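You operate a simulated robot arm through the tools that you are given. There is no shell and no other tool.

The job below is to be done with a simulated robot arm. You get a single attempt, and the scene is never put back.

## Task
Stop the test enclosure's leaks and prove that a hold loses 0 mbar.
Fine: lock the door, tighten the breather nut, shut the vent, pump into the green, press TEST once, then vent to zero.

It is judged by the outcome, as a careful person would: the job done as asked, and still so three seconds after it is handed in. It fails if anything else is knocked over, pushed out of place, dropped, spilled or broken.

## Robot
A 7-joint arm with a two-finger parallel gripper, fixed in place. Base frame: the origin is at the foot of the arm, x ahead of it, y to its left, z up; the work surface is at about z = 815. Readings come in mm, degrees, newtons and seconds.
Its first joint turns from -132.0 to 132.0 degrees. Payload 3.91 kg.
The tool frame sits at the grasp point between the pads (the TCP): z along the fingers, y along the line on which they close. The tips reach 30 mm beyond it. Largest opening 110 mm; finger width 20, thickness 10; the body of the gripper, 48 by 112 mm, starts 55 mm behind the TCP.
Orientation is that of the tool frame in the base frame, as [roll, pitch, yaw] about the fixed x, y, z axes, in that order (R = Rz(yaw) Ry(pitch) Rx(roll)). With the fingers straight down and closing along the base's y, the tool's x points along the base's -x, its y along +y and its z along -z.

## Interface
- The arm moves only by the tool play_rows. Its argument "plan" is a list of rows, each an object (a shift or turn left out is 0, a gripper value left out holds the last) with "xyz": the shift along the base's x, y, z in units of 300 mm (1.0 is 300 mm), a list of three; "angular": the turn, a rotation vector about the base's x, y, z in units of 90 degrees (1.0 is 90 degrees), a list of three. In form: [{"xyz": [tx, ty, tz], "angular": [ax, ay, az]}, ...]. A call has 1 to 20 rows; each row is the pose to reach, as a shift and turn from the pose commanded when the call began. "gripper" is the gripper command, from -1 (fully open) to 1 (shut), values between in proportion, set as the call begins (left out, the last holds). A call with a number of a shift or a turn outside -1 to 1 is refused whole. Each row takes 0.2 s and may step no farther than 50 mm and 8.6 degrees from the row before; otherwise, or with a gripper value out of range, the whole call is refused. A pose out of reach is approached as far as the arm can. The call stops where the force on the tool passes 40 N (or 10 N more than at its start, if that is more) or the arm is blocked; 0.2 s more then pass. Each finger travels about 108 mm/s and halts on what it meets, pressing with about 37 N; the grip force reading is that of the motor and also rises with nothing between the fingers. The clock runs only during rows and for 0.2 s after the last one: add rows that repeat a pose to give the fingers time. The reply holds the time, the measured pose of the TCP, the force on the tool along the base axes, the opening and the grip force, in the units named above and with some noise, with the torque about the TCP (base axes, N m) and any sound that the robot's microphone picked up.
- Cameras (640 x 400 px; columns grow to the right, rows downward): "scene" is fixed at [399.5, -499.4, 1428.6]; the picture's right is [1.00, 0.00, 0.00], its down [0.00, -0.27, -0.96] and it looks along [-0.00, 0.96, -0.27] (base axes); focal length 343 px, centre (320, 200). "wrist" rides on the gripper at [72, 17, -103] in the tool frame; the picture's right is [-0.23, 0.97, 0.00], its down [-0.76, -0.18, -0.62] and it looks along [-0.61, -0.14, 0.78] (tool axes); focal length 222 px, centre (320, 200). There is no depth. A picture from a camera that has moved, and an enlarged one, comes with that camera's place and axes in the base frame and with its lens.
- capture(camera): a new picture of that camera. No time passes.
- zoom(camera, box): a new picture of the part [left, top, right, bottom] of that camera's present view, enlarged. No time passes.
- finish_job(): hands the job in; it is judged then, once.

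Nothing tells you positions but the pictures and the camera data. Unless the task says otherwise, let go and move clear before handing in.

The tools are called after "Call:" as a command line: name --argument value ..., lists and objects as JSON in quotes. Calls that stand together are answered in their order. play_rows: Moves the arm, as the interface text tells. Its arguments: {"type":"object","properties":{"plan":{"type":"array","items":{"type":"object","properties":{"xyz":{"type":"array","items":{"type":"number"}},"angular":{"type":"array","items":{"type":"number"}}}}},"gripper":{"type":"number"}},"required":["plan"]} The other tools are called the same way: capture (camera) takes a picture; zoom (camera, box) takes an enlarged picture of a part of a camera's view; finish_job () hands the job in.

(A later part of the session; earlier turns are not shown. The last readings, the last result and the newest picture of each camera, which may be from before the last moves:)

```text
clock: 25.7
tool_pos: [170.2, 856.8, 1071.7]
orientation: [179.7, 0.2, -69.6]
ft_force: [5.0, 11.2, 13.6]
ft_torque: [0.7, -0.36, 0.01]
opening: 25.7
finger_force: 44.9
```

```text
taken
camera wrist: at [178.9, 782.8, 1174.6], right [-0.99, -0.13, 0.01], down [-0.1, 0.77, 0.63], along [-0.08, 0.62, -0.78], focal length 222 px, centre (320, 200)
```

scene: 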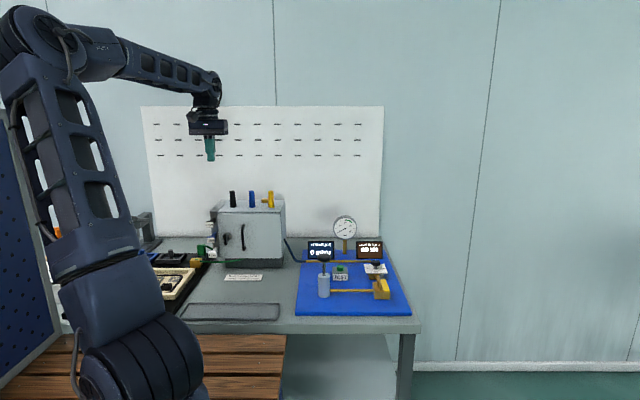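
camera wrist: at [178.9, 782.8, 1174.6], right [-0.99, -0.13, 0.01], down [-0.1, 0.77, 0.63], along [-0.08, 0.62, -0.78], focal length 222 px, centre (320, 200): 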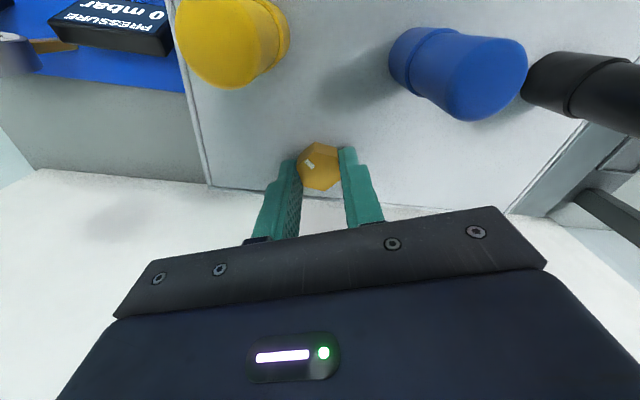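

The nut turns with the gripper. I'll keep turning clockwise.

Call:
play_rows --plan '[{"xyz": [0.001, 0.002, 0.002], "angular": [0, 0, -0.06]}, {"xyz": [0.001, 0.002, 0.002], "angular": [0, 0, -0.12]}, {"xyz": [0.001, 0.002, 0.002], "angular": [0, 0, -0.18]}, {"xyz": [0.001, 0.002, 0.002], "angular": [0, 0, -0.24]}, {"xyz": [0.001, 0.002, 0.002], "angular": [0, 0, -0.3]}, {"xyz": [0.001, 0.002, 0.002], "angular": [0, 0, -0.36]}, {"xyz": [0.001, 0.002, 0.002], "angular": [0, 0, -0.36]}]'

Call:
zoom --camera "wrist" --box '[260, 110, 400, 220]'

```text
clock: 27.3
tool_pos: [170.5, 855.2, 1070.8]
orientation: [179.7, 0.1, -102.0]
ft_force: [13.5, -5.4, 11.7]
ft_torque: [-1.02, -0.62, -0.02]
opening: 25.6
finger_force: 45.1
```

```text
3.64 times, centred on (330, 165) of wrist
camera zoom: at [138.4, 789.1, 1174.7], right [-0.91, 0.43, 0.01], down [0.34, 0.71, 0.62], along [0.26, 0.57, -0.78], focal length 808 px, centre (284, 327)
```

zoom: 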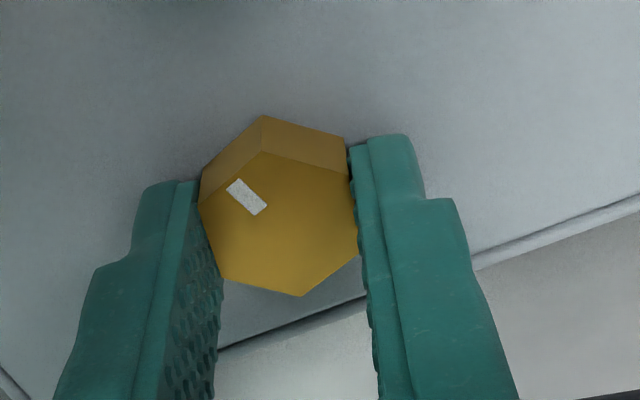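

53° turned so far with little torque. I'll continue clockwise.

Call:
play_rows --plan '[{"xyz": [-0.002, 0.001, 0.001], "angular": [0, 0, -0.06]}, {"xyz": [-0.002, 0.001, 0.001], "angular": [0, 0, -0.12]}, {"xyz": [-0.002, 0.001, 0.001], "angular": [0, 0, -0.18]}, {"xyz": [-0.002, 0.001, 0.001], "angular": [0, 0, -0.24]}, {"xyz": [-0.002, 0.001, 0.001], "angular": [0, 0, -0.3]}, {"xyz": [-0.002, 0.001, 0.001], "angular": [0, 0, -0.36]}, {"xyz": [-0.002, 0.001, 0.001], "angular": [0, 0, -0.36]}]'

Call:
zoom --camera "wrist" --box '[260, 110, 400, 220]'

```text
clock: 28.7
tool_pos: [171.2, 854.8, 1070.2]
orientation: [179.8, 0.0, -134.0]
ft_force: [4.0, -5.8, 0.5]
ft_torque: [-0.51, -0.32, -0.03]
opening: 25.8
finger_force: 45.4
stopped in row 7: the force on the tool passed its limit at 41 N (the readings are from after the stop); the commanded pose is now the measured one
```

```text
3.64 times, centred on (330, 165) of wrist
camera zoom: at [107.7, 815.9, 1174.7], right [-0.54, 0.84, 0.0], down [0.66, 0.42, 0.62], along [0.52, 0.34, -0.78], focal length 808 px, centre (284, 327)
```

zoom: 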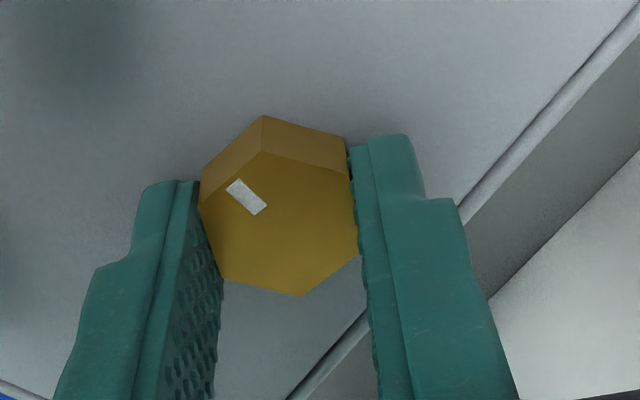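

The stop was a sideways force spike, not torque; the nut is still turning with the grip (85° so far). I'll continue.

Call:
play_rows --plan '[{"xyz": [0, 0, 0], "angular": [0, 0, -0.05]}, {"xyz": [0, 0, 0], "angular": [0, 0, -0.1]}, {"xyz": [0, 0, 0], "angular": [0, 0, -0.15]}, {"xyz": [0, 0, 0], "angular": [0, 0, -0.2]}, {"xyz": [0, 0, 0], "angular": [0, 0, -0.25]}, {"xyz": [0, 0, 0], "angular": [0, 0, -0.25]}]'

Call:
zoom --camera "wrist" --box '[260, 110, 400, 220]'

Call:
capture --camera "scene"

```text
clock: 30.1
tool_pos: [172.0, 856.2, 1070.6]
orientation: [179.8, 0.1, -156.6]
ft_force: [13.1, -24.3, -0.4]
ft_torque: [-1.2, 0.06, 0.04]
opening: 26.1
finger_force: 44.8
```

```text
3.64 times, centred on (330, 165) of wrist
camera zoom: at [97.1, 842.6, 1174.7], right [-0.18, 0.98, 0.0], down [0.77, 0.14, 0.62], along [0.61, 0.11, -0.78], focal length 808 px, centre (284, 327)
```

zoom: 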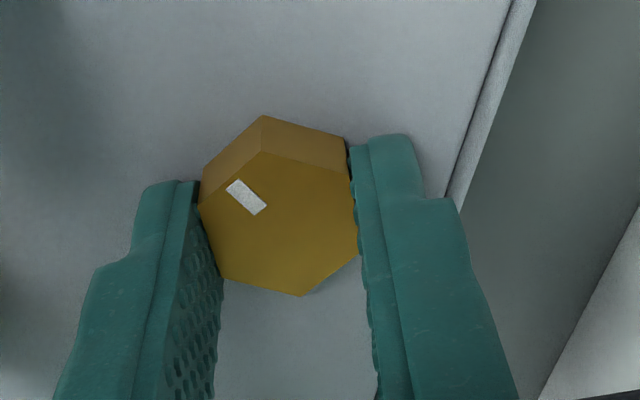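

```text
taken
```

scene: 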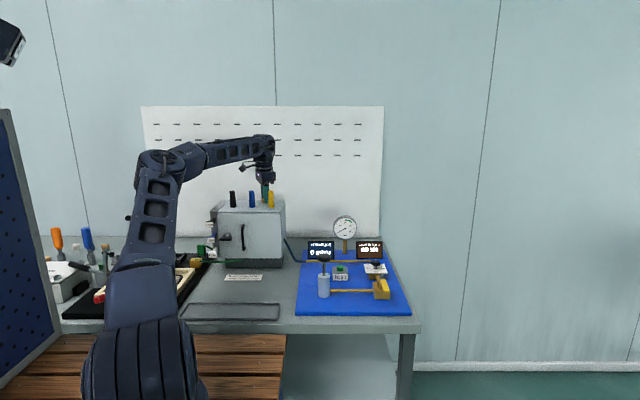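

108° turned, still low torque. I'll correct the small sideways load and continue clockwise.

Call:
play_rows --plan '[{"xyz": [0.002, -0.003, 0], "angular": [0, 0, -0.04]}, {"xyz": [0.002, -0.003, 0], "angular": [0, 0, -0.09]}, {"xyz": [0.002, -0.003, 0], "angular": [0, 0, -0.14]}, {"xyz": [0.002, -0.003, 0], "angular": [0, 0, -0.19]}, {"xyz": [0.002, -0.003, 0], "angular": [0, 0, -0.24]}, {"xyz": [0.002, -0.003, 0], "angular": [0, 0, -0.29]}, {"xyz": [0.002, -0.003, 0], "angular": [0, 0, -0.29]}]'

Call:
zoom --camera "wrist" --box '[260, 110, 400, 220]'

```text
clock: 31.7
tool_pos: [172.5, 855.4, 1071.6]
orientation: [179.8, 0.0, 177.4]
ft_force: [7.7, -16.5, 2.6]
ft_torque: [-0.67, -0.52, 0.01]
opening: 25.7
finger_force: 45.5
```

```text
3.64 times, centred on (330, 165) of wrist
camera zoom: at [98.7, 875.4, 1174.8], right [0.27, 0.96, 0.0], down [0.75, -0.21, 0.62], along [0.6, -0.17, -0.78], focal length 808 px, centre (284, 327)
```

zoom: 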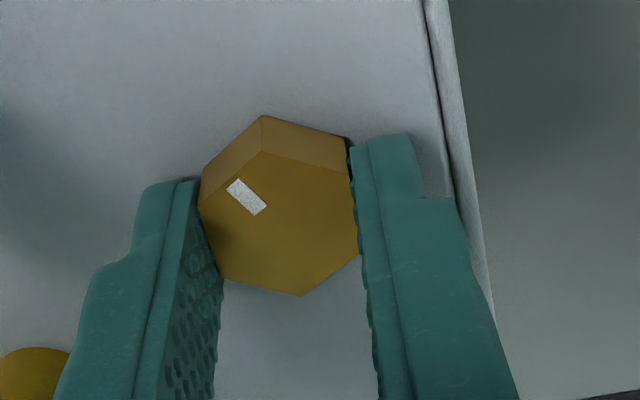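

134° and still free. I'll keep turning, watching for torque or a wrist limit.

Call:
play_rows --plan '[{"xyz": [0.001, -0.002, 0], "angular": [0, 0, -0.05]}, {"xyz": [0.001, -0.002, 0], "angular": [0, 0, -0.1]}, {"xyz": [0.001, -0.002, 0], "angular": [0, 0, -0.15]}, {"xyz": [0.001, -0.002, 0], "angular": [0, 0, -0.2]}, {"xyz": [0.001, -0.002, 0], "angular": [0, 0, -0.25]}, {"xyz": [0.001, -0.002, 0], "angular": [0, 0, -0.3]}, {"xyz": [0.001, -0.002, 0], "angular": [0, 0, -0.3]}]'

Call:
zoom --camera "wrist" --box '[260, 110, 400, 220]'

Call:
capture --camera "scene"

```text
clock: 33.3
tool_pos: [170.8, 853.4, 1070.6]
orientation: [179.7, 0.1, 150.5]
ft_force: [1.4, -5.9, 6.5]
ft_torque: [-0.69, -0.19, -0.01]
opening: 25.9
finger_force: 44.9
```

```text
3.64 times, centred on (330, 165) of wrist
camera zoom: at [115.3, 905.3, 1174.8], right [0.68, 0.73, 0.0], down [0.57, -0.53, 0.62], along [0.46, -0.42, -0.78], focal length 808 px, centre (284, 327)
```

zoom: 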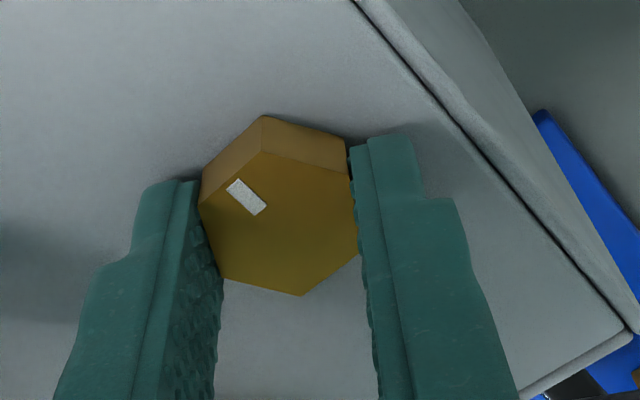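

```text
taken
```

scene: 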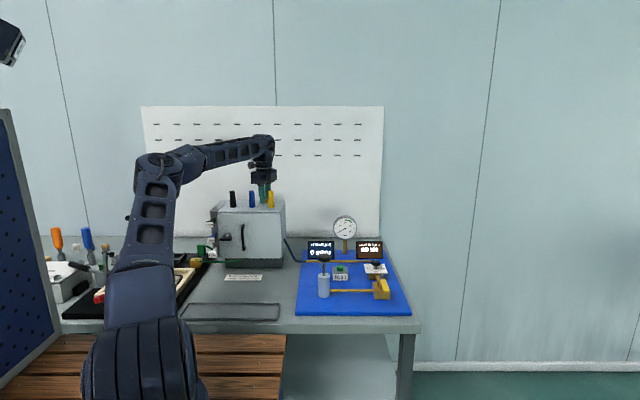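

161° turned and still no stop. Continuing clockwise.

Call:
play_rows --plan '[{"xyz": [0, -0.001, 0], "angular": [0, 0, -0.06]}, {"xyz": [0, -0.001, 0], "angular": [0, 0, -0.12]}, {"xyz": [0, -0.001, 0], "angular": [0, 0, -0.18]}, {"xyz": [0, -0.001, 0], "angular": [0, 0, -0.24]}, {"xyz": [0, -0.001, 0], "angular": [0, 0, -0.3]}, {"xyz": [0, -0.001, 0], "angular": [0, 0, -0.36]}, {"xyz": [0, -0.001, 0], "angular": [0, 0, -0.36]}]'

Call:
zoom --camera "wrist" --box '[260, 110, 400, 220]'

```text
clock: 34.9
tool_pos: [170.5, 852.5, 1071.0]
orientation: [179.8, 0.1, 118.0]
ft_force: [-10.7, -10.7, -3.8]
ft_torque: [-0.16, 0.32, 0.38]
opening: 29.8
finger_force: 45.2
```

```text
3.64 times, centred on (330, 165) of wrist
camera zoom: at [150.3, 926.7, 1174.1], right [0.97, 0.26, 0.0], down [0.2, -0.76, 0.62], along [0.16, -0.6, -0.78], focal length 808 px, centre (284, 327)
```

zoom: 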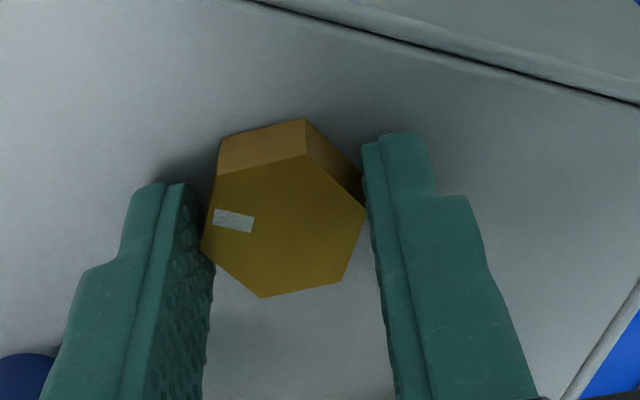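

The nut stopped turning and the fingers slid over its corners (torque 0.38 N·m), so it has bottomed out after roughly 160°. I'll open, turn back to the flats, and test once more that it no longer moves.

Call:
play_rows --plan '[{"xyz": [0, 0, 0]}, {"xyz": [0, 0, 0]}, {"xyz": [0, 0.003, 0], "angular": [0, 0, 0.06]}, {"xyz": [0, 0.005, 0], "angular": [0, 0, 0.13]}, {"xyz": [0, 0.007, 0], "angular": [0, 0, 0.2]}, {"xyz": [0, 0.007, 0], "angular": [0, 0, 0.27]}, {"xyz": [0, 0.007, 0], "angular": [0, 0, 0.35]}, {"xyz": [0, 0.007, 0], "angular": [0, 0, 0.35]}]' --gripper 0.2

Call:
zoom --camera "wrist" --box '[260, 110, 400, 220]'

```text
clock: 36.7
tool_pos: [172.3, 857.3, 1070.2]
orientation: [179.8, 0.0, 149.6]
ft_force: [1.0, 0.1, 0.2]
ft_torque: [0.02, -0.01, 0.01]
opening: 44.2
finger_force: 0.1
```

```text
3.64 times, centred on (330, 165) of wrist
camera zoom: at [116.3, 908.5, 1174.5], right [0.69, 0.72, 0.0], down [0.57, -0.54, 0.62], along [0.45, -0.43, -0.78], focal length 808 px, centre (284, 327)
```

zoom: 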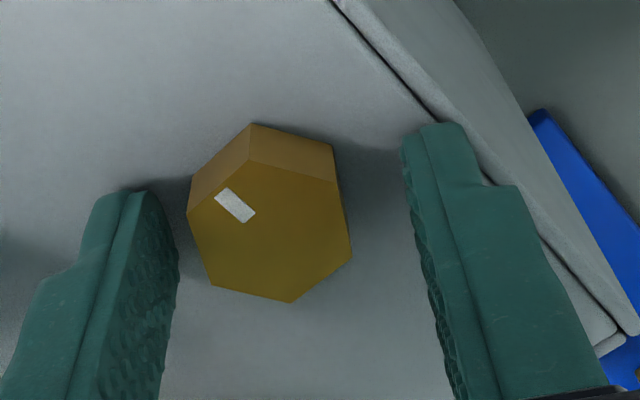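

The nut sits about 6° back from the tool's angle. I'll re-centre, align to the flats, re-grip and try turning clockwise again to confirm it is tight.

Call:
play_rows --plan '[{"xyz": [-0.004, -0.0045, 0], "angular": [0, 0, 0.06]}, {"xyz": [-0.004, -0.0045, 0], "angular": [0, 0, 0.06]}]'

Call:
play_rows --plan '[{"xyz": [0, 0, 0]}, {"xyz": [0, 0, 0]}, {"xyz": [0, 0, 0]}]' --gripper 1.0

Call:
zoom --camera "wrist" --box '[260, 110, 400, 220]'

Call:
play_rows --plan '[{"xyz": [0, 0, 0], "angular": [0, 0, -0.03]}, {"xyz": [0, 0, 0], "angular": [0, 0, -0.06]}, {"xyz": [0, 0, 0], "angular": [0, 0, -0.09]}, {"xyz": [0, 0, 0], "angular": [0, 0, -0.12]}]'

Call:
zoom --camera "wrist" --box '[260, 110, 400, 220]'

```text
clock: 37.3
tool_pos: [169.5, 855.2, 1071.7]
orientation: [179.8, 0.1, 154.9]
ft_force: [0.0, -0.7, -0.5]
ft_torque: [0.02, 0.02, 0.01]
opening: 44.1
finger_force: 0.1
```

```text
clock: 38.1
tool_pos: [170.1, 854.1, 1070.7]
orientation: [179.8, 0.1, 155.0]
ft_force: [-0.3, -13.9, -3.7]
ft_torque: [-0.36, 0.04, -0.21]
opening: 26.4
finger_force: 45.4
```

```text
3.64 times, centred on (330, 165) of wrist
camera zoom: at [110.7, 901.5, 1174.6], right [0.62, 0.79, 0.0], down [0.61, -0.49, 0.62], along [0.49, -0.38, -0.78], focal length 808 px, centre (284, 327)
```

zoom: 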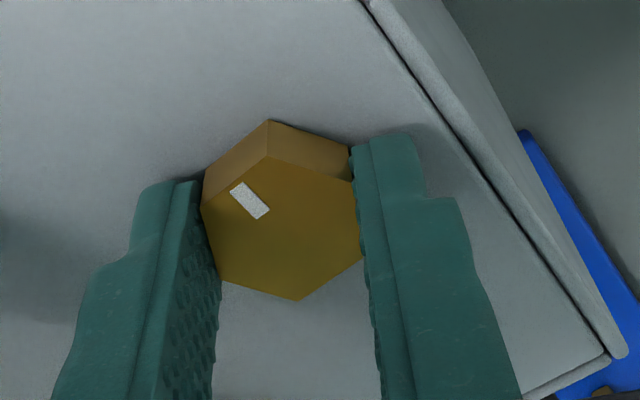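

```text
clock: 39.1
tool_pos: [170.4, 855.3, 1070.3]
orientation: [179.7, 0.2, 144.2]
ft_force: [-3.4, -15.1, -7.1]
ft_torque: [-0.57, -0.03, 1.12]
opening: 26.9
finger_force: 45.0
```

```text
3.64 times, centred on (330, 165) of wrist
camera zoom: at [120.1, 911.6, 1174.8], right [0.76, 0.66, 0.0], down [0.51, -0.59, 0.62], along [0.41, -0.47, -0.78], focal length 808 px, centre (284, 327)
```

zoom: 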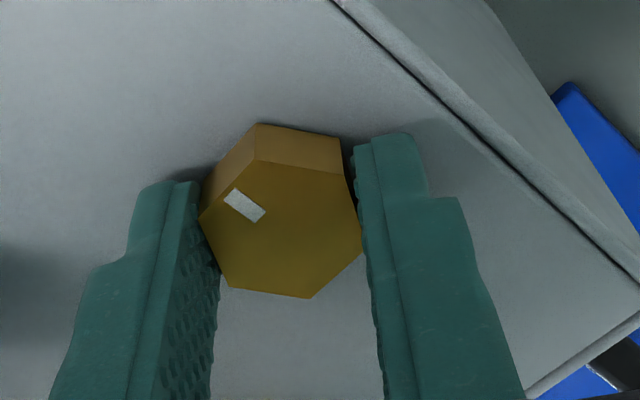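

At 1.1 N·m the nut no longer moves, so it is tight. I'll release it, lift clear and move over the panel to inspect the vent valve.

Call:
play_rows --plan '[{"xyz": [0, 0, 0]}, {"xyz": [0, 0, 0]}, {"xyz": [0, 0, 0.08]}, {"xyz": [0, 0, 0.2]}, {"xyz": [0, 0, 0.32]}, {"xyz": [0, 0, 0.45]}, {"xyz": [0, 0, 0.45]}]' --gripper 0.1

Call:
play_rows --plan '[{"xyz": [0.08, -0.09, 0], "angular": [0, 0, 0.03]}, {"xyz": [0.17, -0.18, 0], "angular": [0, 0, 0.06]}, {"xyz": [0.26, -0.28, 0], "angular": [0, 0, 0.1]}, {"xyz": [0.35, -0.38, 0], "angular": [0, 0, 0.14]}, {"xyz": [0.44, -0.48, 0], "angular": [0, 0, 0.18]}, {"xyz": [0.53, -0.58, 0], "angular": [0, 0, 0.22]}, {"xyz": [0.62, -0.68, 0], "angular": [0, 0, 0.26]}, {"xyz": [0.71, -0.78, 0], "angular": [0, 0, 0.3]}, {"xyz": [0.8, -0.88, 0], "angular": [0, 0, 0.34]}, {"xyz": [0.89, -0.98, 0], "angular": [0, 0, 0.38]}, {"xyz": [0.98, -1.0, 0], "angular": [0, 0, 0.4]}, {"xyz": [1.0, -1.0, 0], "angular": [0, 0, 0.4]}, {"xyz": [1.0, -1.0, 0], "angular": [0, 0, 0.4]}]' --gripper 1.0

Call:
capture --camera "wrist"

Call:
capture --camera "scene"

```text
clock: 40.7
tool_pos: [171.1, 856.1, 1205.7]
orientation: [179.8, 0.2, 144.1]
ft_force: [-0.3, 0.4, -0.2]
ft_torque: [0.01, 0.03, -0.01]
opening: 49.6
finger_force: 0.0
```

```text
clock: 43.5
tool_pos: [471.2, 554.6, 1204.9]
orientation: [179.8, 0.1, -179.8]
ft_force: [-0.4, 0.2, 0.2]
ft_torque: [-0.03, 0.01, -0.02]
opening: 0.0
finger_force: 36.9
```

```text
taken
camera wrist: at [396.3, 571.8, 1309.2], right [0.23, 0.97, 0.0], down [0.76, -0.18, 0.62], along [0.61, -0.14, -0.78], focal length 222 px, centre (320, 200)
```

wrist: 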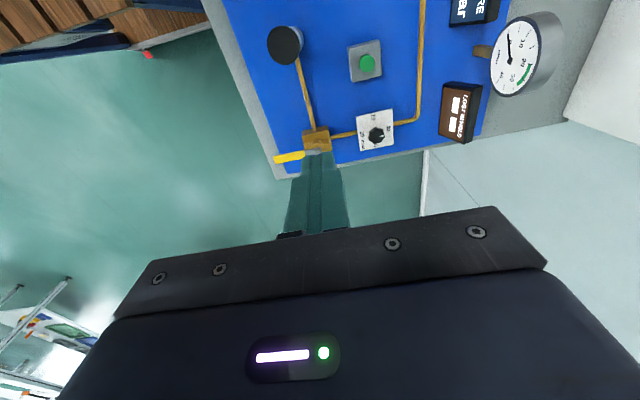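

```text
taken
```

scene: 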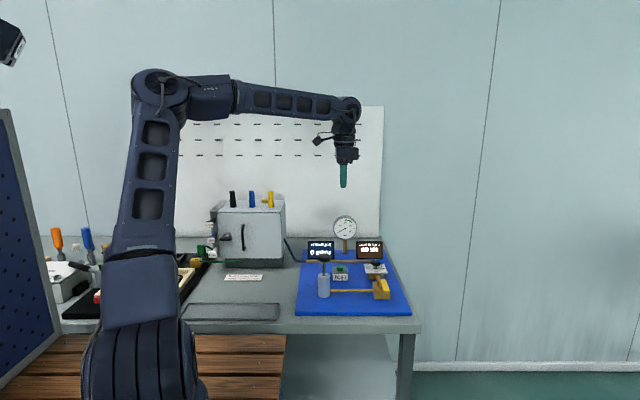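

The enclosure is left undisturbed with the nut tight. I'll zoom on the valve from both cameras to understand the vent handle, and re-check latch and relief dial.

Call:
zoom --camera "wrist" --box '[265, 95, 345, 175]'

Call:
zoom --camera "scene" --box '[362, 265, 402, 305]'

Call:
zoom --camera "wrist" --box '[345, 95, 405, 160]'

Call:
zoom --camera "scene" --box '[205, 185, 295, 275]'

```text
5.00 times, centred on (305, 135) of wrist
camera zoom: at [396.3, 571.8, 1309.2], right [0.23, 0.97, 0.0], down [0.76, -0.18, 0.62], along [0.61, -0.14, -0.78], focal length 1111 px, centre (395, 525)
```

zoom: 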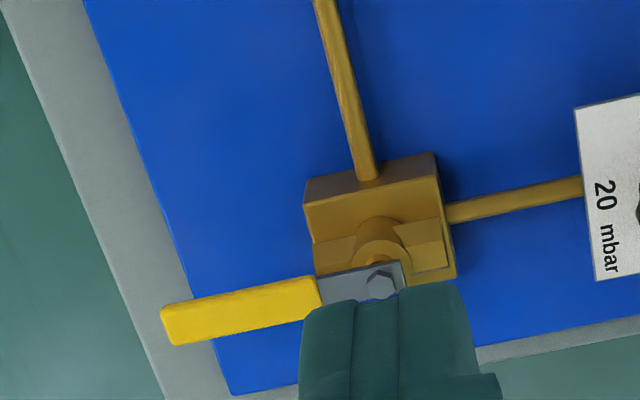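

```text
10.00 times, centred on (382, 285) of scene
camera zoom: at [399.5, -499.4, 1428.6], right [1.0, 0.0, 0.0], down [0.0, -0.27, -0.96], along [0.0, 0.96, -0.27], focal length 3426 px, centre (-300, -650)
```

zoom: 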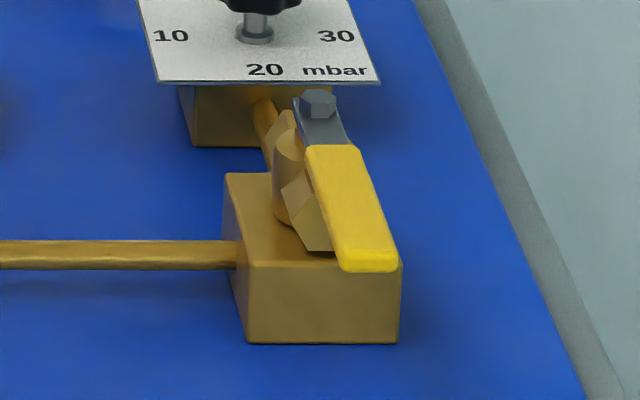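

```text
6.15 times, centred on (375, 128) of wrist
camera zoom: at [396.3, 571.8, 1309.2], right [0.23, 0.97, 0.0], down [0.76, -0.18, 0.62], along [0.61, -0.14, -0.78], focal length 1367 px, centre (-18, 646)
```

zoom: 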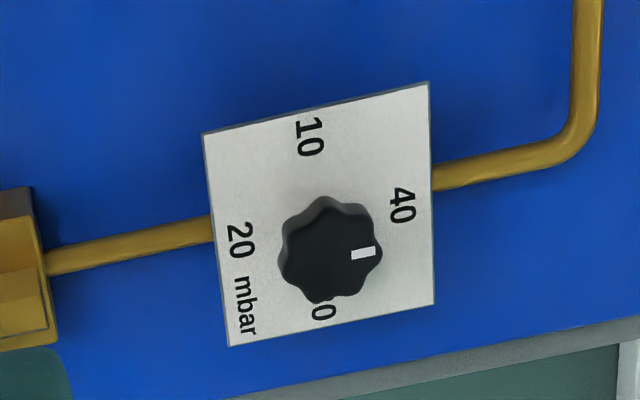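

```text
4.44 times, centred on (250, 230) of scene
camera zoom: at [399.5, -499.4, 1428.6], right [1.0, 0.0, 0.0], down [0.0, -0.27, -0.96], along [0.0, 0.96, -0.27], focal length 1523 px, centre (631, 67)
```

zoom: 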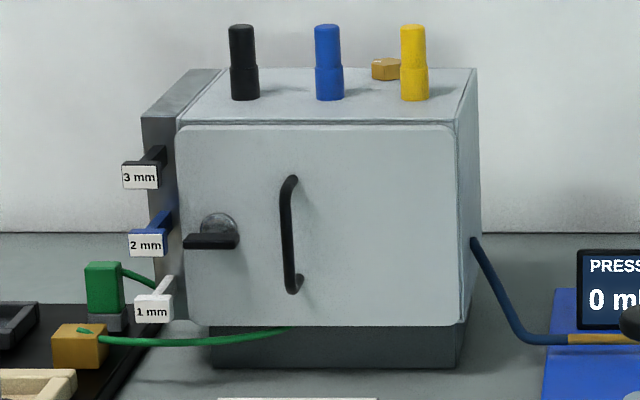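

The valve body's flow axis is along y and the yellow handle (pivot ≈(600, 516), tip ≈(600, 425), z≈883) lies in line with it, so the vent is open. Shutting should be a 90° turn, so I'll move the closed fingers to the handle's +x side.

Call:
play_rows --plan '[{"xyz": [0.045, -0.032, -0.03], "angular": [0, 0, 0.09]}, {"xyz": [0.09, -0.064, -0.06], "angular": [0, 0, 0.18]}, {"xyz": [0.135, -0.096, -0.09], "angular": [0, 0, 0.27]}, {"xyz": [0.18, -0.128, -0.12], "angular": [0, 0, 0.36]}, {"xyz": [0.225, -0.16, -0.15], "angular": [0, 0, 0.45]}, {"xyz": [0.27, -0.192, -0.18], "angular": [0, 0, 0.54]}, {"xyz": [0.315, -0.224, -0.21], "angular": [0, 0, 0.63]}, {"xyz": [0.36, -0.256, -0.25], "angular": [0, 0, 0.72]}, {"xyz": [0.405, -0.288, -0.3], "angular": [0, 0, 0.81]}, {"xyz": [0.45, -0.32, -0.37], "angular": [0, 0, 0.9]}, {"xyz": [0.49, -0.36, -0.44], "angular": [0, 0, 0.95]}, {"xyz": [0.53, -0.383, -0.517], "angular": [0, 0, 1.0]}, {"xyz": [0.53, -0.383, -0.517], "angular": [0, 0, 1.0]}]'

Call:
capture --camera "wrist"

Call:
zoom --camera "scene" --box '[300, 190, 430, 320]'

```text
clock: 46.3
tool_pos: [630.0, 439.4, 1050.7]
orientation: [179.8, -0.1, -89.8]
ft_force: [0.2, -0.8, -0.2]
ft_torque: [-0.03, -0.01, -0.02]
opening: 0.0
finger_force: 36.7
```

```text
taken
camera wrist: at [612.5, 367.9, 1154.0], right [-0.97, 0.22, 0.0], down [0.18, 0.76, 0.62], along [0.14, 0.61, -0.78], focal length 222 px, centre (320, 200)
```

wrist: 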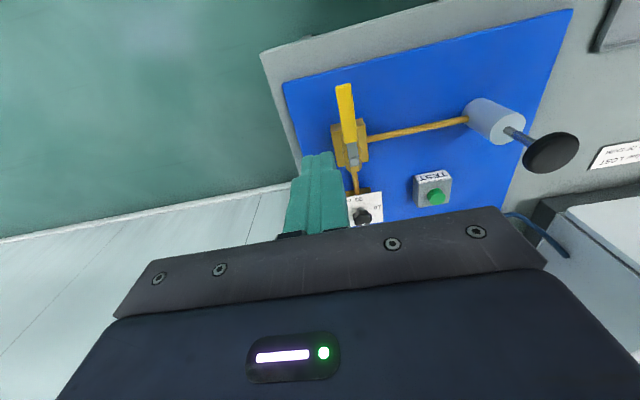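

```text
3.08 times, centred on (365, 255) of scene
camera zoom: at [399.5, -499.4, 1428.6], right [1.0, 0.0, 0.0], down [0.0, -0.27, -0.96], along [0.0, 0.96, -0.27], focal length 1054 px, centre (182, 31)
```

zoom: 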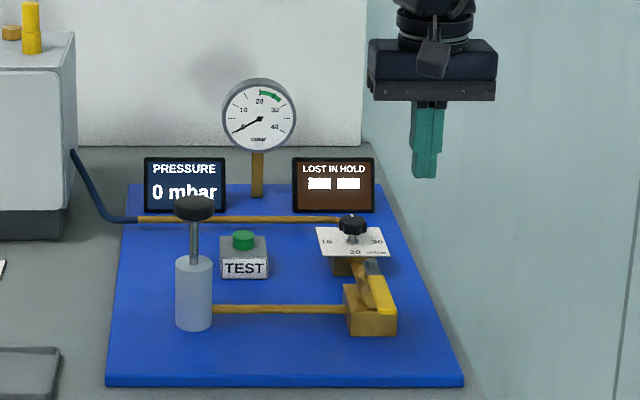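

From this side the handle is clear of the fingers. A zoom will confirm the handle's position before I descend.

Call:
zoom --camera "wrist" --box '[300, 70, 400, 200]'

```text
3.08 times, centred on (350, 135) of wrist
camera zoom: at [612.5, 367.9, 1154.0], right [-0.97, 0.22, 0.0], down [0.18, 0.76, 0.62], along [0.14, 0.61, -0.78], focal length 684 px, centre (228, 400)
```

zoom: 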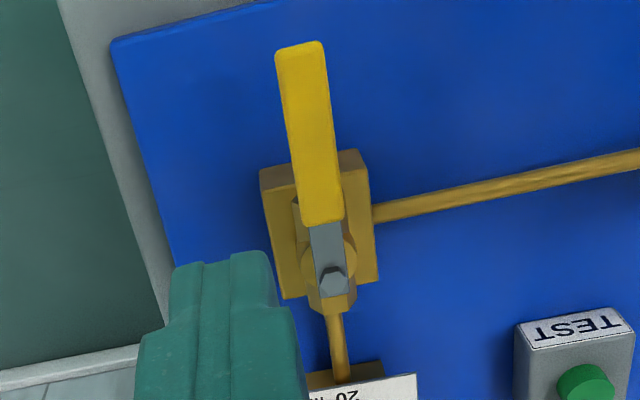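

Handle pivot ≈(601, 520), tip at y≈426. I'll descend beside the handle and nudge it toward −x (clockwise, the usual closing direction).

Call:
play_rows --plan '[{"xyz": [0, 0, -0.14]}, {"xyz": [0, 0, -0.28]}, {"xyz": [0, 0, -0.4]}, {"xyz": [0, 0, -0.47]}, {"xyz": [0, 0, -0.503]}, {"xyz": [0, 0, -0.503]}]'

Call:
play_rows --plan '[{"xyz": [-0.015, 0.003, 0]}, {"xyz": [-0.03, 0.003, 0]}, {"xyz": [-0.045, 0.003, 0]}, {"xyz": [-0.06, 0.003, 0]}, {"xyz": [-0.075, 0, 0]}, {"xyz": [-0.09, 0, 0]}, {"xyz": [-0.09, 0, 0]}]'

Call:
zoom --camera "scene" --box '[340, 230, 420, 310]'

```text
clock: 47.7
tool_pos: [629.3, 441.2, 898.4]
orientation: [179.7, 0.1, -89.9]
ft_force: [0.5, -0.5, -0.7]
ft_torque: [0.03, 0.0, 0.02]
opening: 0.2
finger_force: 36.9
```

```text
clock: 49.3
tool_pos: [602.0, 440.5, 899.0]
orientation: [179.8, 0.0, -89.9]
ft_force: [0.3, 0.9, 0.0]
ft_torque: [0.01, 0.02, -0.02]
opening: 0.0
finger_force: 37.1
```

```text
5.00 times, centred on (380, 270) of scene
camera zoom: at [399.5, -499.4, 1428.6], right [1.0, 0.0, 0.0], down [0.0, -0.27, -0.96], along [0.0, 0.96, -0.27], focal length 1713 px, centre (20, -150)
```

zoom: 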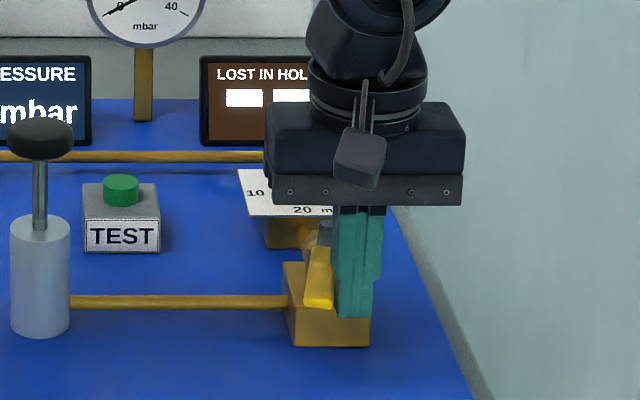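

The handle moves freely toward −x. I'll follow the arc round to 90°.

Call:
play_rows --plan '[{"xyz": [-0.038, 0, 0]}, {"xyz": [-0.071, 0.004, 0]}, {"xyz": [-0.104, 0.014, 0]}, {"xyz": [-0.136, 0.028, 0]}, {"xyz": [-0.165, 0.048, 0]}, {"xyz": [-0.194, 0.071, 0]}, {"xyz": [-0.218, 0.1, 0]}, {"xyz": [-0.239, 0.131, 0]}, {"xyz": [-0.255, 0.166, 0]}, {"xyz": [-0.262, 0.185, 0]}, {"xyz": [-0.267, 0.203, 0]}, {"xyz": [-0.267, 0.203, 0]}]'

Call:
zoom --camera "scene" --box '[320, 230, 420, 310]'

Call:
zoom --camera "wrist" --box '[200, 0, 440, 200]'

```text
clock: 51.9
tool_pos: [523.0, 502.0, 898.7]
orientation: [179.8, 0.0, -89.8]
ft_force: [1.4, -3.5, -1.8]
ft_torque: [-0.11, -0.04, -0.02]
opening: 0.0
finger_force: 37.2
```

```text
5.00 times, centred on (370, 270) of scene
camera zoom: at [399.5, -499.4, 1428.6], right [1.0, 0.0, 0.0], down [0.0, -0.27, -0.96], along [0.0, 0.96, -0.27], focal length 1713 px, centre (70, -150)
```

zoom: 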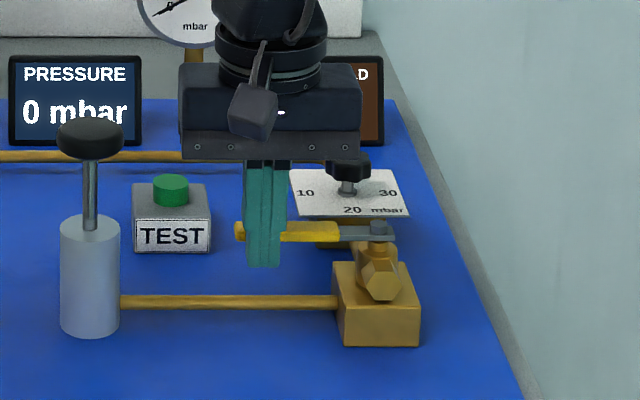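

```text
2.00 times, centred on (320, 100) of wrist
camera zoom: at [504.6, 429.2, 1003.2], right [-0.97, 0.23, 0.0], down [0.18, 0.76, 0.62], along [0.14, 0.61, -0.78], focal length 444 px, centre (320, 400)
```

zoom: 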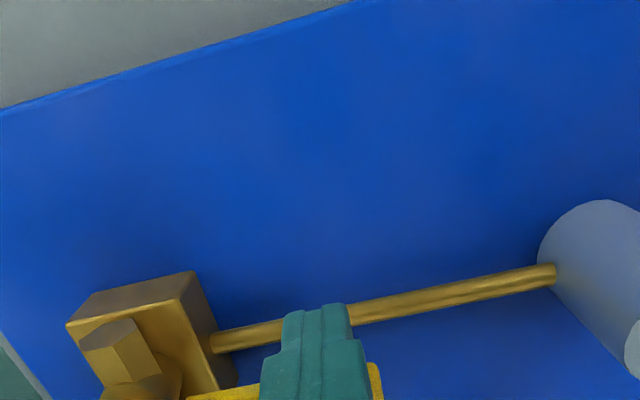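

The handle now lies across the valve. I'll push a little further to feel for its end stop.

Call:
play_rows --plan '[{"xyz": [-0.002, 0.008, 0]}, {"xyz": [-0.002, 0.016, 0]}, {"xyz": [-0.003, 0.024, 0]}, {"xyz": [-0.003, 0.03, 0]}]'

Call:
zoom --camera "scene" --box '[320, 230, 420, 310]'

```text
clock: 52.6
tool_pos: [522.5, 501.3, 898.6]
orientation: [179.7, -0.3, -90.0]
ft_force: [0.2, -12.7, -1.0]
ft_torque: [-0.16, 0.18, -0.04]
opening: 0.2
finger_force: 37.4
stopped in row 3: the force on the tool passed its limit at 44 N (the readings are from after the stop); the commanded pose is now the measured one
```

```text
5.00 times, centred on (370, 270) of scene
camera zoom: at [399.5, -499.4, 1428.6], right [1.0, 0.0, 0.0], down [0.0, -0.27, -0.96], along [0.0, 0.96, -0.27], focal length 1713 px, centre (70, -150)
```

zoom: 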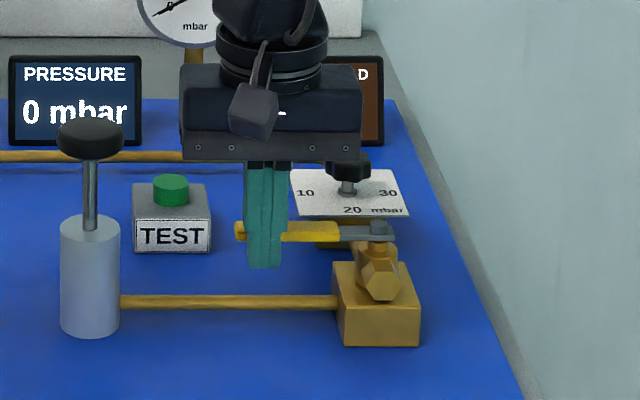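

The vent handle is firmly at its shut stop. I'll back off, rise and move above the pump knob (centre ≈(411, 521), top z≈955).

Call:
play_rows --plan '[{"xyz": [0, -0.067, 0]}, {"xyz": [0, -0.067, 0.13]}, {"xyz": [0, -0.067, 0.26]}, {"xyz": [0, -0.067, 0.38]}, {"xyz": [-0.12, -0.03, 0.39]}, {"xyz": [-0.24, 0.02, 0.39]}, {"xyz": [-0.37, 0.066, 0.39]}, {"xyz": [-0.37, 0.066, 0.39]}]'

Call:
capture --camera "wrist"

Call:
zoom --camera "scene" --box '[290, 200, 410, 310]'

```text
clock: 54.4
tool_pos: [409.6, 522.2, 1016.2]
orientation: [179.7, -0.2, -89.9]
ft_force: [0.4, 0.1, -0.7]
ft_torque: [0.01, 0.02, 0.02]
opening: 0.2
finger_force: 37.2
```

```text
taken
camera wrist: at [392.8, 451.0, 1119.8], right [-0.97, 0.23, 0.0], down [0.18, 0.76, 0.62], along [0.14, 0.6, -0.78], focal length 222 px, centre (320, 200)
```

wrist: 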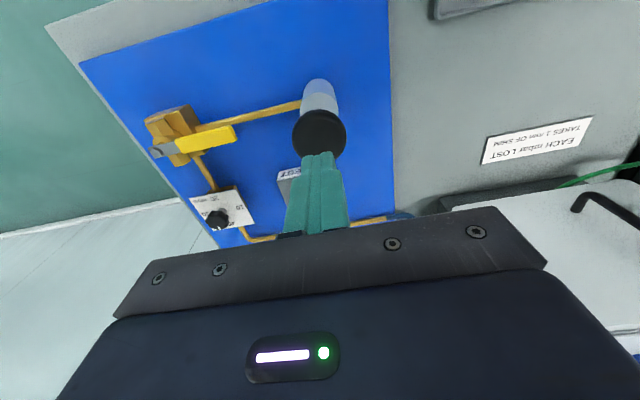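

```text
3.64 times, centred on (350, 255) of scene
camera zoom: at [399.5, -499.4, 1428.6], right [1.0, 0.0, 0.0], down [0.0, -0.27, -0.96], along [0.0, 0.96, -0.27], focal length 1246 px, centre (211, 0)
```

zoom: 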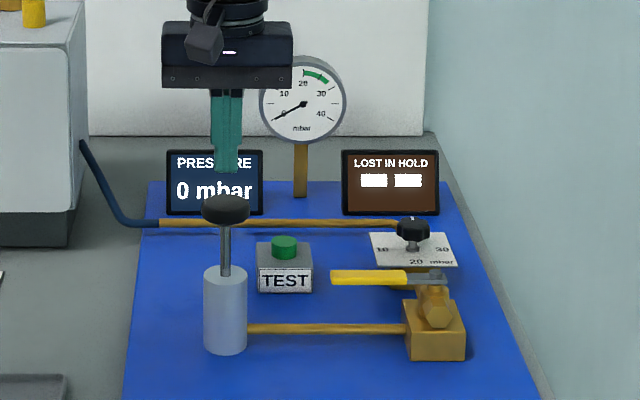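

Aligned over the pump knob with the vent shut and pressure at 0. I'll press gently and watch force and the gauge.

Call:
play_rows --plan '[{"xyz": [0.004, -0.002, -0.06]}, {"xyz": [0.004, -0.002, -0.09]}, {"xyz": [0.004, -0.002, -0.11]}, {"xyz": [0.004, -0.002, -0.13]}, {"xyz": [0.004, -0.002, -0.15]}, {"xyz": [0.004, -0.002, -0.17]}, {"xyz": [0.004, -0.002, -0.17]}]'

Call:
zoom --camera "scene" --box '[290, 200, 410, 310]'

```text
clock: 56.0
tool_pos: [412.2, 521.9, 965.8]
orientation: [179.7, -0.2, -90.0]
ft_force: [1.0, 1.1, 3.2]
ft_torque: [0.08, -0.02, -0.05]
opening: 0.1
finger_force: 37.2
```

```text
3.64 times, centred on (350, 255) of scene
camera zoom: at [399.5, -499.4, 1428.6], right [1.0, 0.0, 0.0], down [0.0, -0.27, -0.96], along [0.0, 0.96, -0.27], focal length 1246 px, centre (211, 0)
```

zoom: 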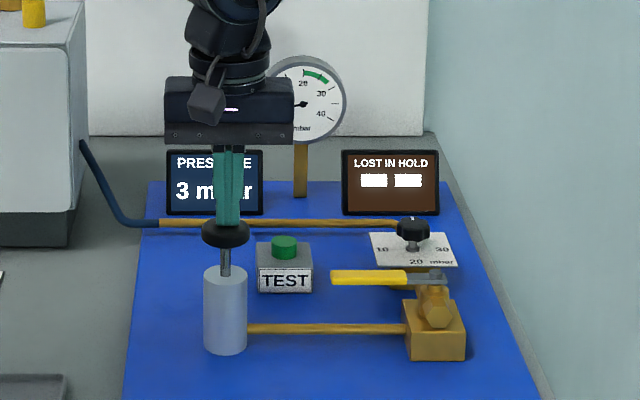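

A 20 mm push gave 3 mbar with light force. I'll continue to the bottom of the stroke.

Call:
play_rows --plan '[{"xyz": [0, 0, -0.02]}, {"xyz": [0, 0, -0.04]}, {"xyz": [0, 0, -0.06]}, {"xyz": [0, 0, -0.08]}, {"xyz": [0, 0, -0.1]}, {"xyz": [0, 0, -0.1]}]'

Call:
zoom --camera "scene" --box '[290, 200, 410, 310]'

```text
clock: 57.0
tool_pos: [413.2, 521.7, 946.0]
orientation: [179.9, 0.0, -90.1]
ft_force: [-10.5, -8.5, 24.5]
ft_torque: [-0.31, 0.29, 0.01]
opening: 0.1
finger_force: 37.1
stopped in row 4: the force on the tool passed its limit at 53 N (the readings are from after the stop); the commanded pose is now the measured one
```

```text
3.64 times, centred on (350, 255) of scene
camera zoom: at [399.5, -499.4, 1428.6], right [1.0, 0.0, 0.0], down [0.0, -0.27, -0.96], along [0.0, 0.96, -0.27], focal length 1246 px, centre (211, 0)
```

zoom: 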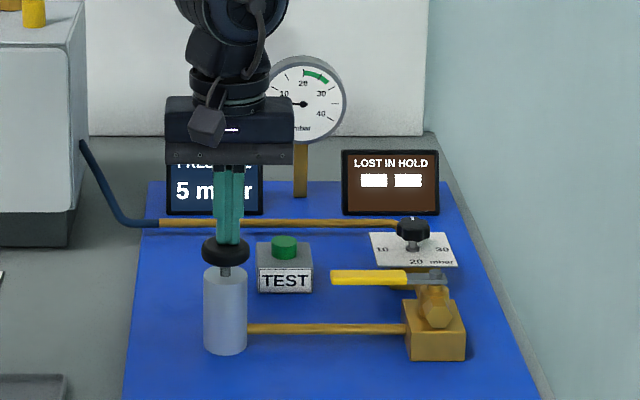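

The stroke bottoms at TCP z≈946 with 5 mbar. I'll raise slightly above the top to see whether the knob springs back and the pressure holds.

Call:
play_rows --plan '[{"xyz": [0, 0, 0.03]}, {"xyz": [0, 0, 0.06]}, {"xyz": [0, 0, 0.1]}, {"xyz": [0, 0, 0.15]}, {"xyz": [0, 0, 0.15]}]'

Call:
zoom --camera "scene" --box '[290, 200, 410, 310]'

```text
clock: 58.2
tool_pos: [412.2, 520.9, 990.5]
orientation: [179.7, 0.0, -90.0]
ft_force: [-0.1, 0.7, -0.9]
ft_torque: [0.01, -0.03, 0.0]
opening: 0.1
finger_force: 37.1
```

```text
3.64 times, centred on (350, 255) of scene
camera zoom: at [399.5, -499.4, 1428.6], right [1.0, 0.0, 0.0], down [0.0, -0.27, -0.96], along [0.0, 0.96, -0.27], focal length 1246 px, centre (211, 0)
```

zoom: 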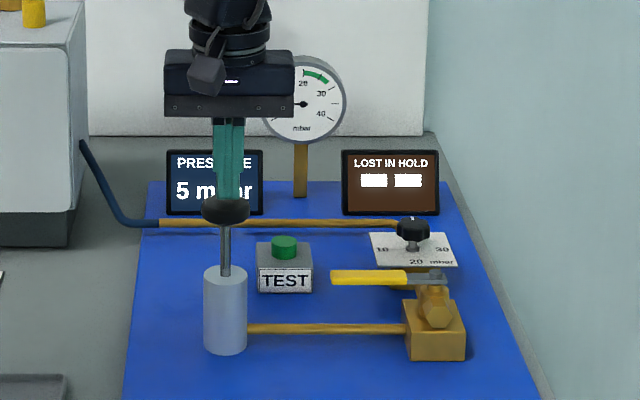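

The knob springs back and 5 mbar is held. Each full stroke gives about 5 mbar, so I'll do two more strokes.

Call:
play_rows --plan '[{"xyz": [0, 0, -0.04]}, {"xyz": [0, 0, -0.08]}, {"xyz": [0, 0, -0.115]}, {"xyz": [0, 0, -0.142]}, {"xyz": [0, 0, -0.142]}, {"xyz": [0, 0, -0.09]}, {"xyz": [0, 0, -0.04]}, {"xyz": [0, 0, 0]}, {"xyz": [0, 0, 0]}, {"xyz": [0, 0, -0.04]}, {"xyz": [0, 0, -0.08]}, {"xyz": [0, 0, -0.115]}, {"xyz": [0, 0, -0.142]}, {"xyz": [0, 0, -0.142]}, {"xyz": [0, 0, -0.09]}, {"xyz": [0, 0, -0.04]}, {"xyz": [0, 0, 0]}, {"xyz": [0, 0, 0]}]'

Call:
zoom --camera "scene" --box '[290, 200, 410, 310]'

```text
clock: 62.0
tool_pos: [412.2, 521.9, 990.1]
orientation: [179.7, 0.0, -90.2]
ft_force: [-0.1, -0.2, -0.4]
ft_torque: [-0.02, 0.0, 0.01]
opening: 0.1
finger_force: 36.5
```

```text
3.64 times, centred on (350, 255) of scene
camera zoom: at [399.5, -499.4, 1428.6], right [1.0, 0.0, 0.0], down [0.0, -0.27, -0.96], along [0.0, 0.96, -0.27], focal length 1246 px, centre (211, 0)
```

zoom: 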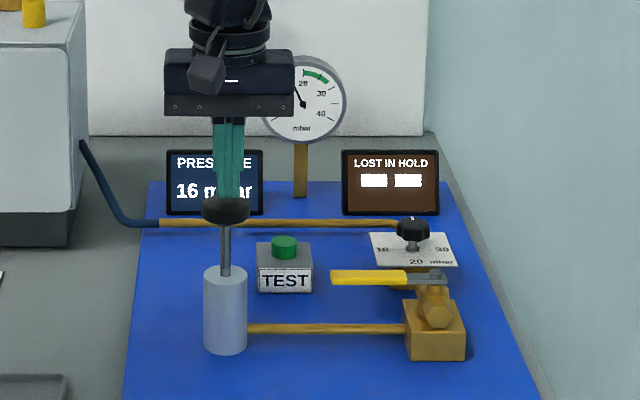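

Now 16 mbar. One more full stroke and one partial stroke should land mid-green (20–28).

Call:
play_rows --plan '[{"xyz": [0, 0, -0.04]}, {"xyz": [0, 0, -0.08]}, {"xyz": [0, 0, -0.115]}, {"xyz": [0, 0, -0.142]}, {"xyz": [0, 0, -0.142]}, {"xyz": [0, 0, -0.09]}, {"xyz": [0, 0, -0.04]}, {"xyz": [0, 0, 0]}, {"xyz": [0, 0, 0]}]'

Call:
zoom --camera "scene" --box '[290, 200, 410, 310]'

```text
clock: 64.0
tool_pos: [413.4, 522.3, 990.1]
orientation: [179.6, 0.1, -90.0]
ft_force: [-0.3, 0.4, -1.0]
ft_torque: [0.0, 0.01, 0.05]
opening: 0.0
finger_force: 36.9
```

```text
3.64 times, centred on (350, 255) of scene
camera zoom: at [399.5, -499.4, 1428.6], right [1.0, 0.0, 0.0], down [0.0, -0.27, -0.96], along [0.0, 0.96, -0.27], focal length 1246 px, centre (211, 0)
```

zoom: 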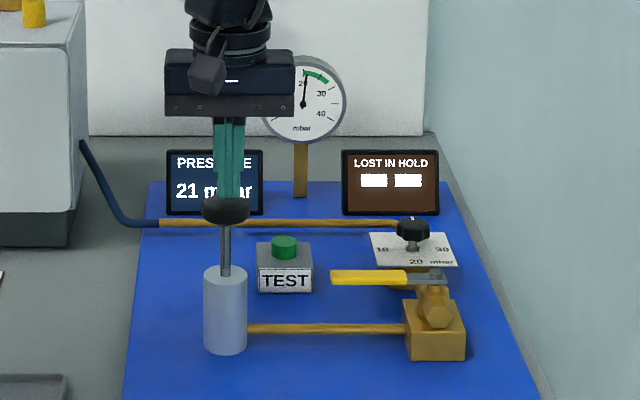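

21 mbar, just inside the green. A half stroke will centre it.

Call:
play_rows --plan '[{"xyz": [0, 0, -0.04]}, {"xyz": [0, 0, -0.07]}, {"xyz": [0, 0, -0.093]}, {"xyz": [0, 0, -0.093]}, {"xyz": [0, 0, -0.05]}, {"xyz": [0, 0, 0]}, {"xyz": [0, 0, 0.1]}, {"xyz": [0, 0, 0.2]}, {"xyz": [0, 0, 0.2]}]'

Call:
zoom --camera "scene" --box '[290, 200, 410, 310]'

Call:
capture --camera "wrist"

```text
clock: 66.0
tool_pos: [412.2, 521.9, 1049.0]
orientation: [179.7, 0.1, -89.9]
ft_force: [0.2, 0.0, 0.8]
ft_torque: [-0.01, 0.06, -0.02]
opening: 0.0
finger_force: 36.9
```

```text
3.64 times, centred on (350, 255) of scene
camera zoom: at [399.5, -499.4, 1428.6], right [1.0, 0.0, 0.0], down [0.0, -0.27, -0.96], along [0.0, 0.96, -0.27], focal length 1246 px, centre (211, 0)
```

zoom: 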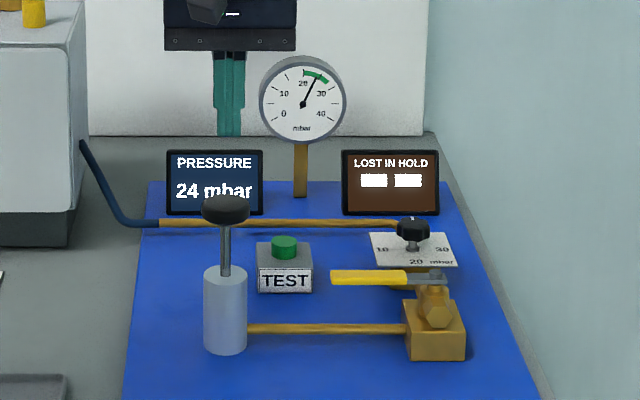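

```text
taken
camera wrist: at [395.2, 450.4, 1153.4], right [-0.97, 0.23, 0.0], down [0.18, 0.76, 0.62], along [0.14, 0.61, -0.78], focal length 222 px, centre (320, 200)
```

wrist: 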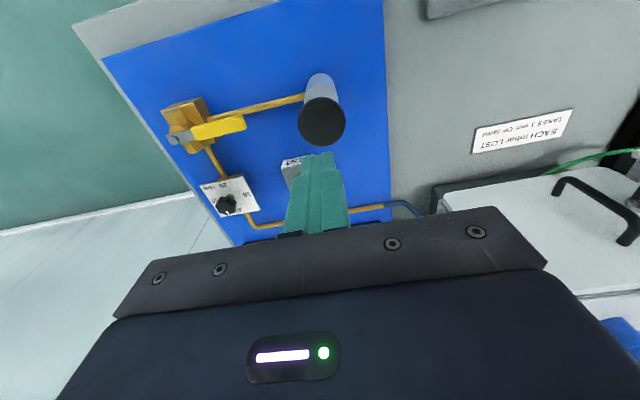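

24 mbar, mid-green. I'll move above the TEST button (≈(470, 639), top z≈859) and wait a few seconds to see that the pressure is steady before pressing.

Call:
play_rows --plan '[{"xyz": [0.05, 0.1, 0]}, {"xyz": [0.1, 0.2, 0]}, {"xyz": [0.15, 0.3, 0]}, {"xyz": [0.195, 0.39, 0]}, {"xyz": [0.195, 0.39, -0.12]}, {"xyz": [0.195, 0.39, -0.22]}, {"xyz": [0.195, 0.39, -0.3]}, {"xyz": [0.195, 0.39, -0.3]}, {"xyz": [0.195, 0.39, -0.3]}, {"xyz": [0.195, 0.39, -0.3]}, {"xyz": [0.195, 0.39, -0.3]}, {"xyz": [0.195, 0.39, -0.3]}, {"xyz": [0.195, 0.39, -0.3]}, {"xyz": [0.195, 0.39, -0.3]}, {"xyz": [0.195, 0.39, -0.3]}, {"xyz": [0.195, 0.39, -0.3]}]'

Call:
zoom --camera "scene" --box '[290, 200, 410, 310]'

Call:
zoom --camera "wrist" --box '[240, 80, 400, 200]'

```text
clock: 69.4
tool_pos: [471.8, 639.4, 959.6]
orientation: [179.6, 0.0, -90.2]
ft_force: [-1.2, 0.1, 0.6]
ft_torque: [0.0, -0.01, 0.0]
opening: 0.0
finger_force: 36.5
```

```text
3.64 times, centred on (350, 255) of scene
camera zoom: at [399.5, -499.4, 1428.6], right [1.0, 0.0, 0.0], down [0.0, -0.27, -0.96], along [0.0, 0.96, -0.27], focal length 1246 px, centre (211, 0)
```

zoom: 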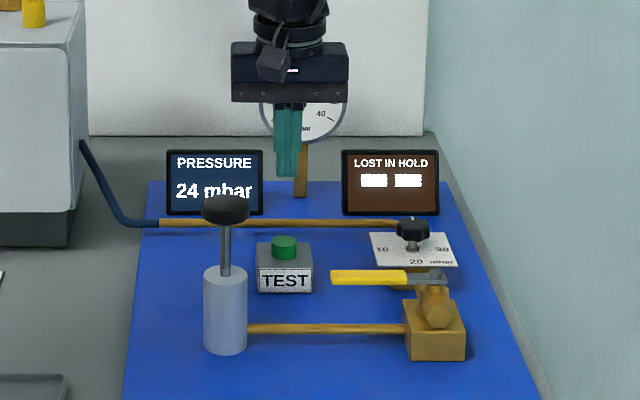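

```text
3.33 times, centred on (320, 140) of wrist
camera zoom: at [453.7, 567.9, 1063.8], right [-0.97, 0.23, 0.0], down [0.18, 0.76, 0.62], along [0.14, 0.61, -0.78], focal length 740 px, centre (320, 400)
```

zoom: 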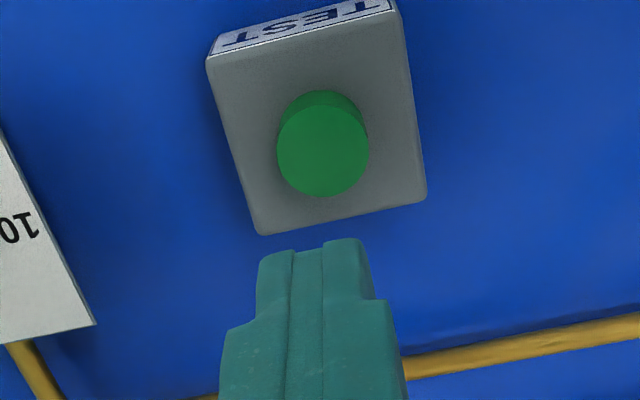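

Pressure is steady at 24 mbar and the fingertips are centred on the button. I'll press TEST once, slowly, and lift away.

Call:
play_rows --plan '[{"xyz": [-0.002, 0.003, -0.1]}, {"xyz": [-0.002, 0.003, -0.18]}, {"xyz": [-0.002, 0.003, -0.22]}, {"xyz": [-0.002, 0.003, -0.235]}, {"xyz": [-0.002, 0.003, -0.243]}, {"xyz": [-0.002, 0.003, -0.251]}, {"xyz": [-0.002, 0.003, -0.258]}, {"xyz": [-0.002, 0.003, -0.258]}]'

Call:
zoom --camera "scene" --box '[290, 200, 410, 310]'

```text
clock: 71.2
tool_pos: [472.2, 640.6, 882.7]
orientation: [179.7, 0.0, -90.1]
ft_force: [-1.0, 2.9, 5.7]
ft_torque: [0.1, 0.0, 0.02]
opening: 0.1
finger_force: 36.7
heard: click
```

```text
3.64 times, centred on (350, 255) of scene
camera zoom: at [399.5, -499.4, 1428.6], right [1.0, 0.0, 0.0], down [0.0, -0.27, -0.96], along [0.0, 0.96, -0.27], focal length 1246 px, centre (211, 0)
```

zoom: 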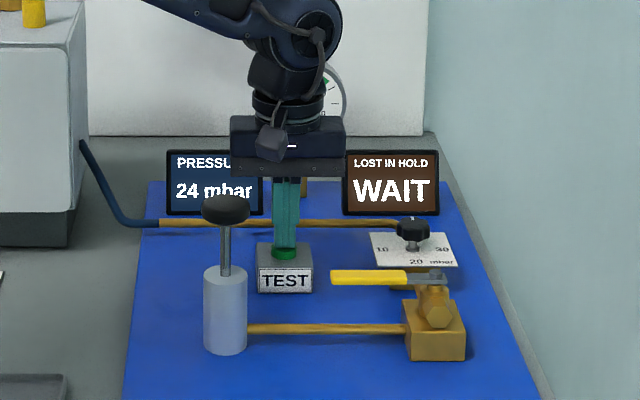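

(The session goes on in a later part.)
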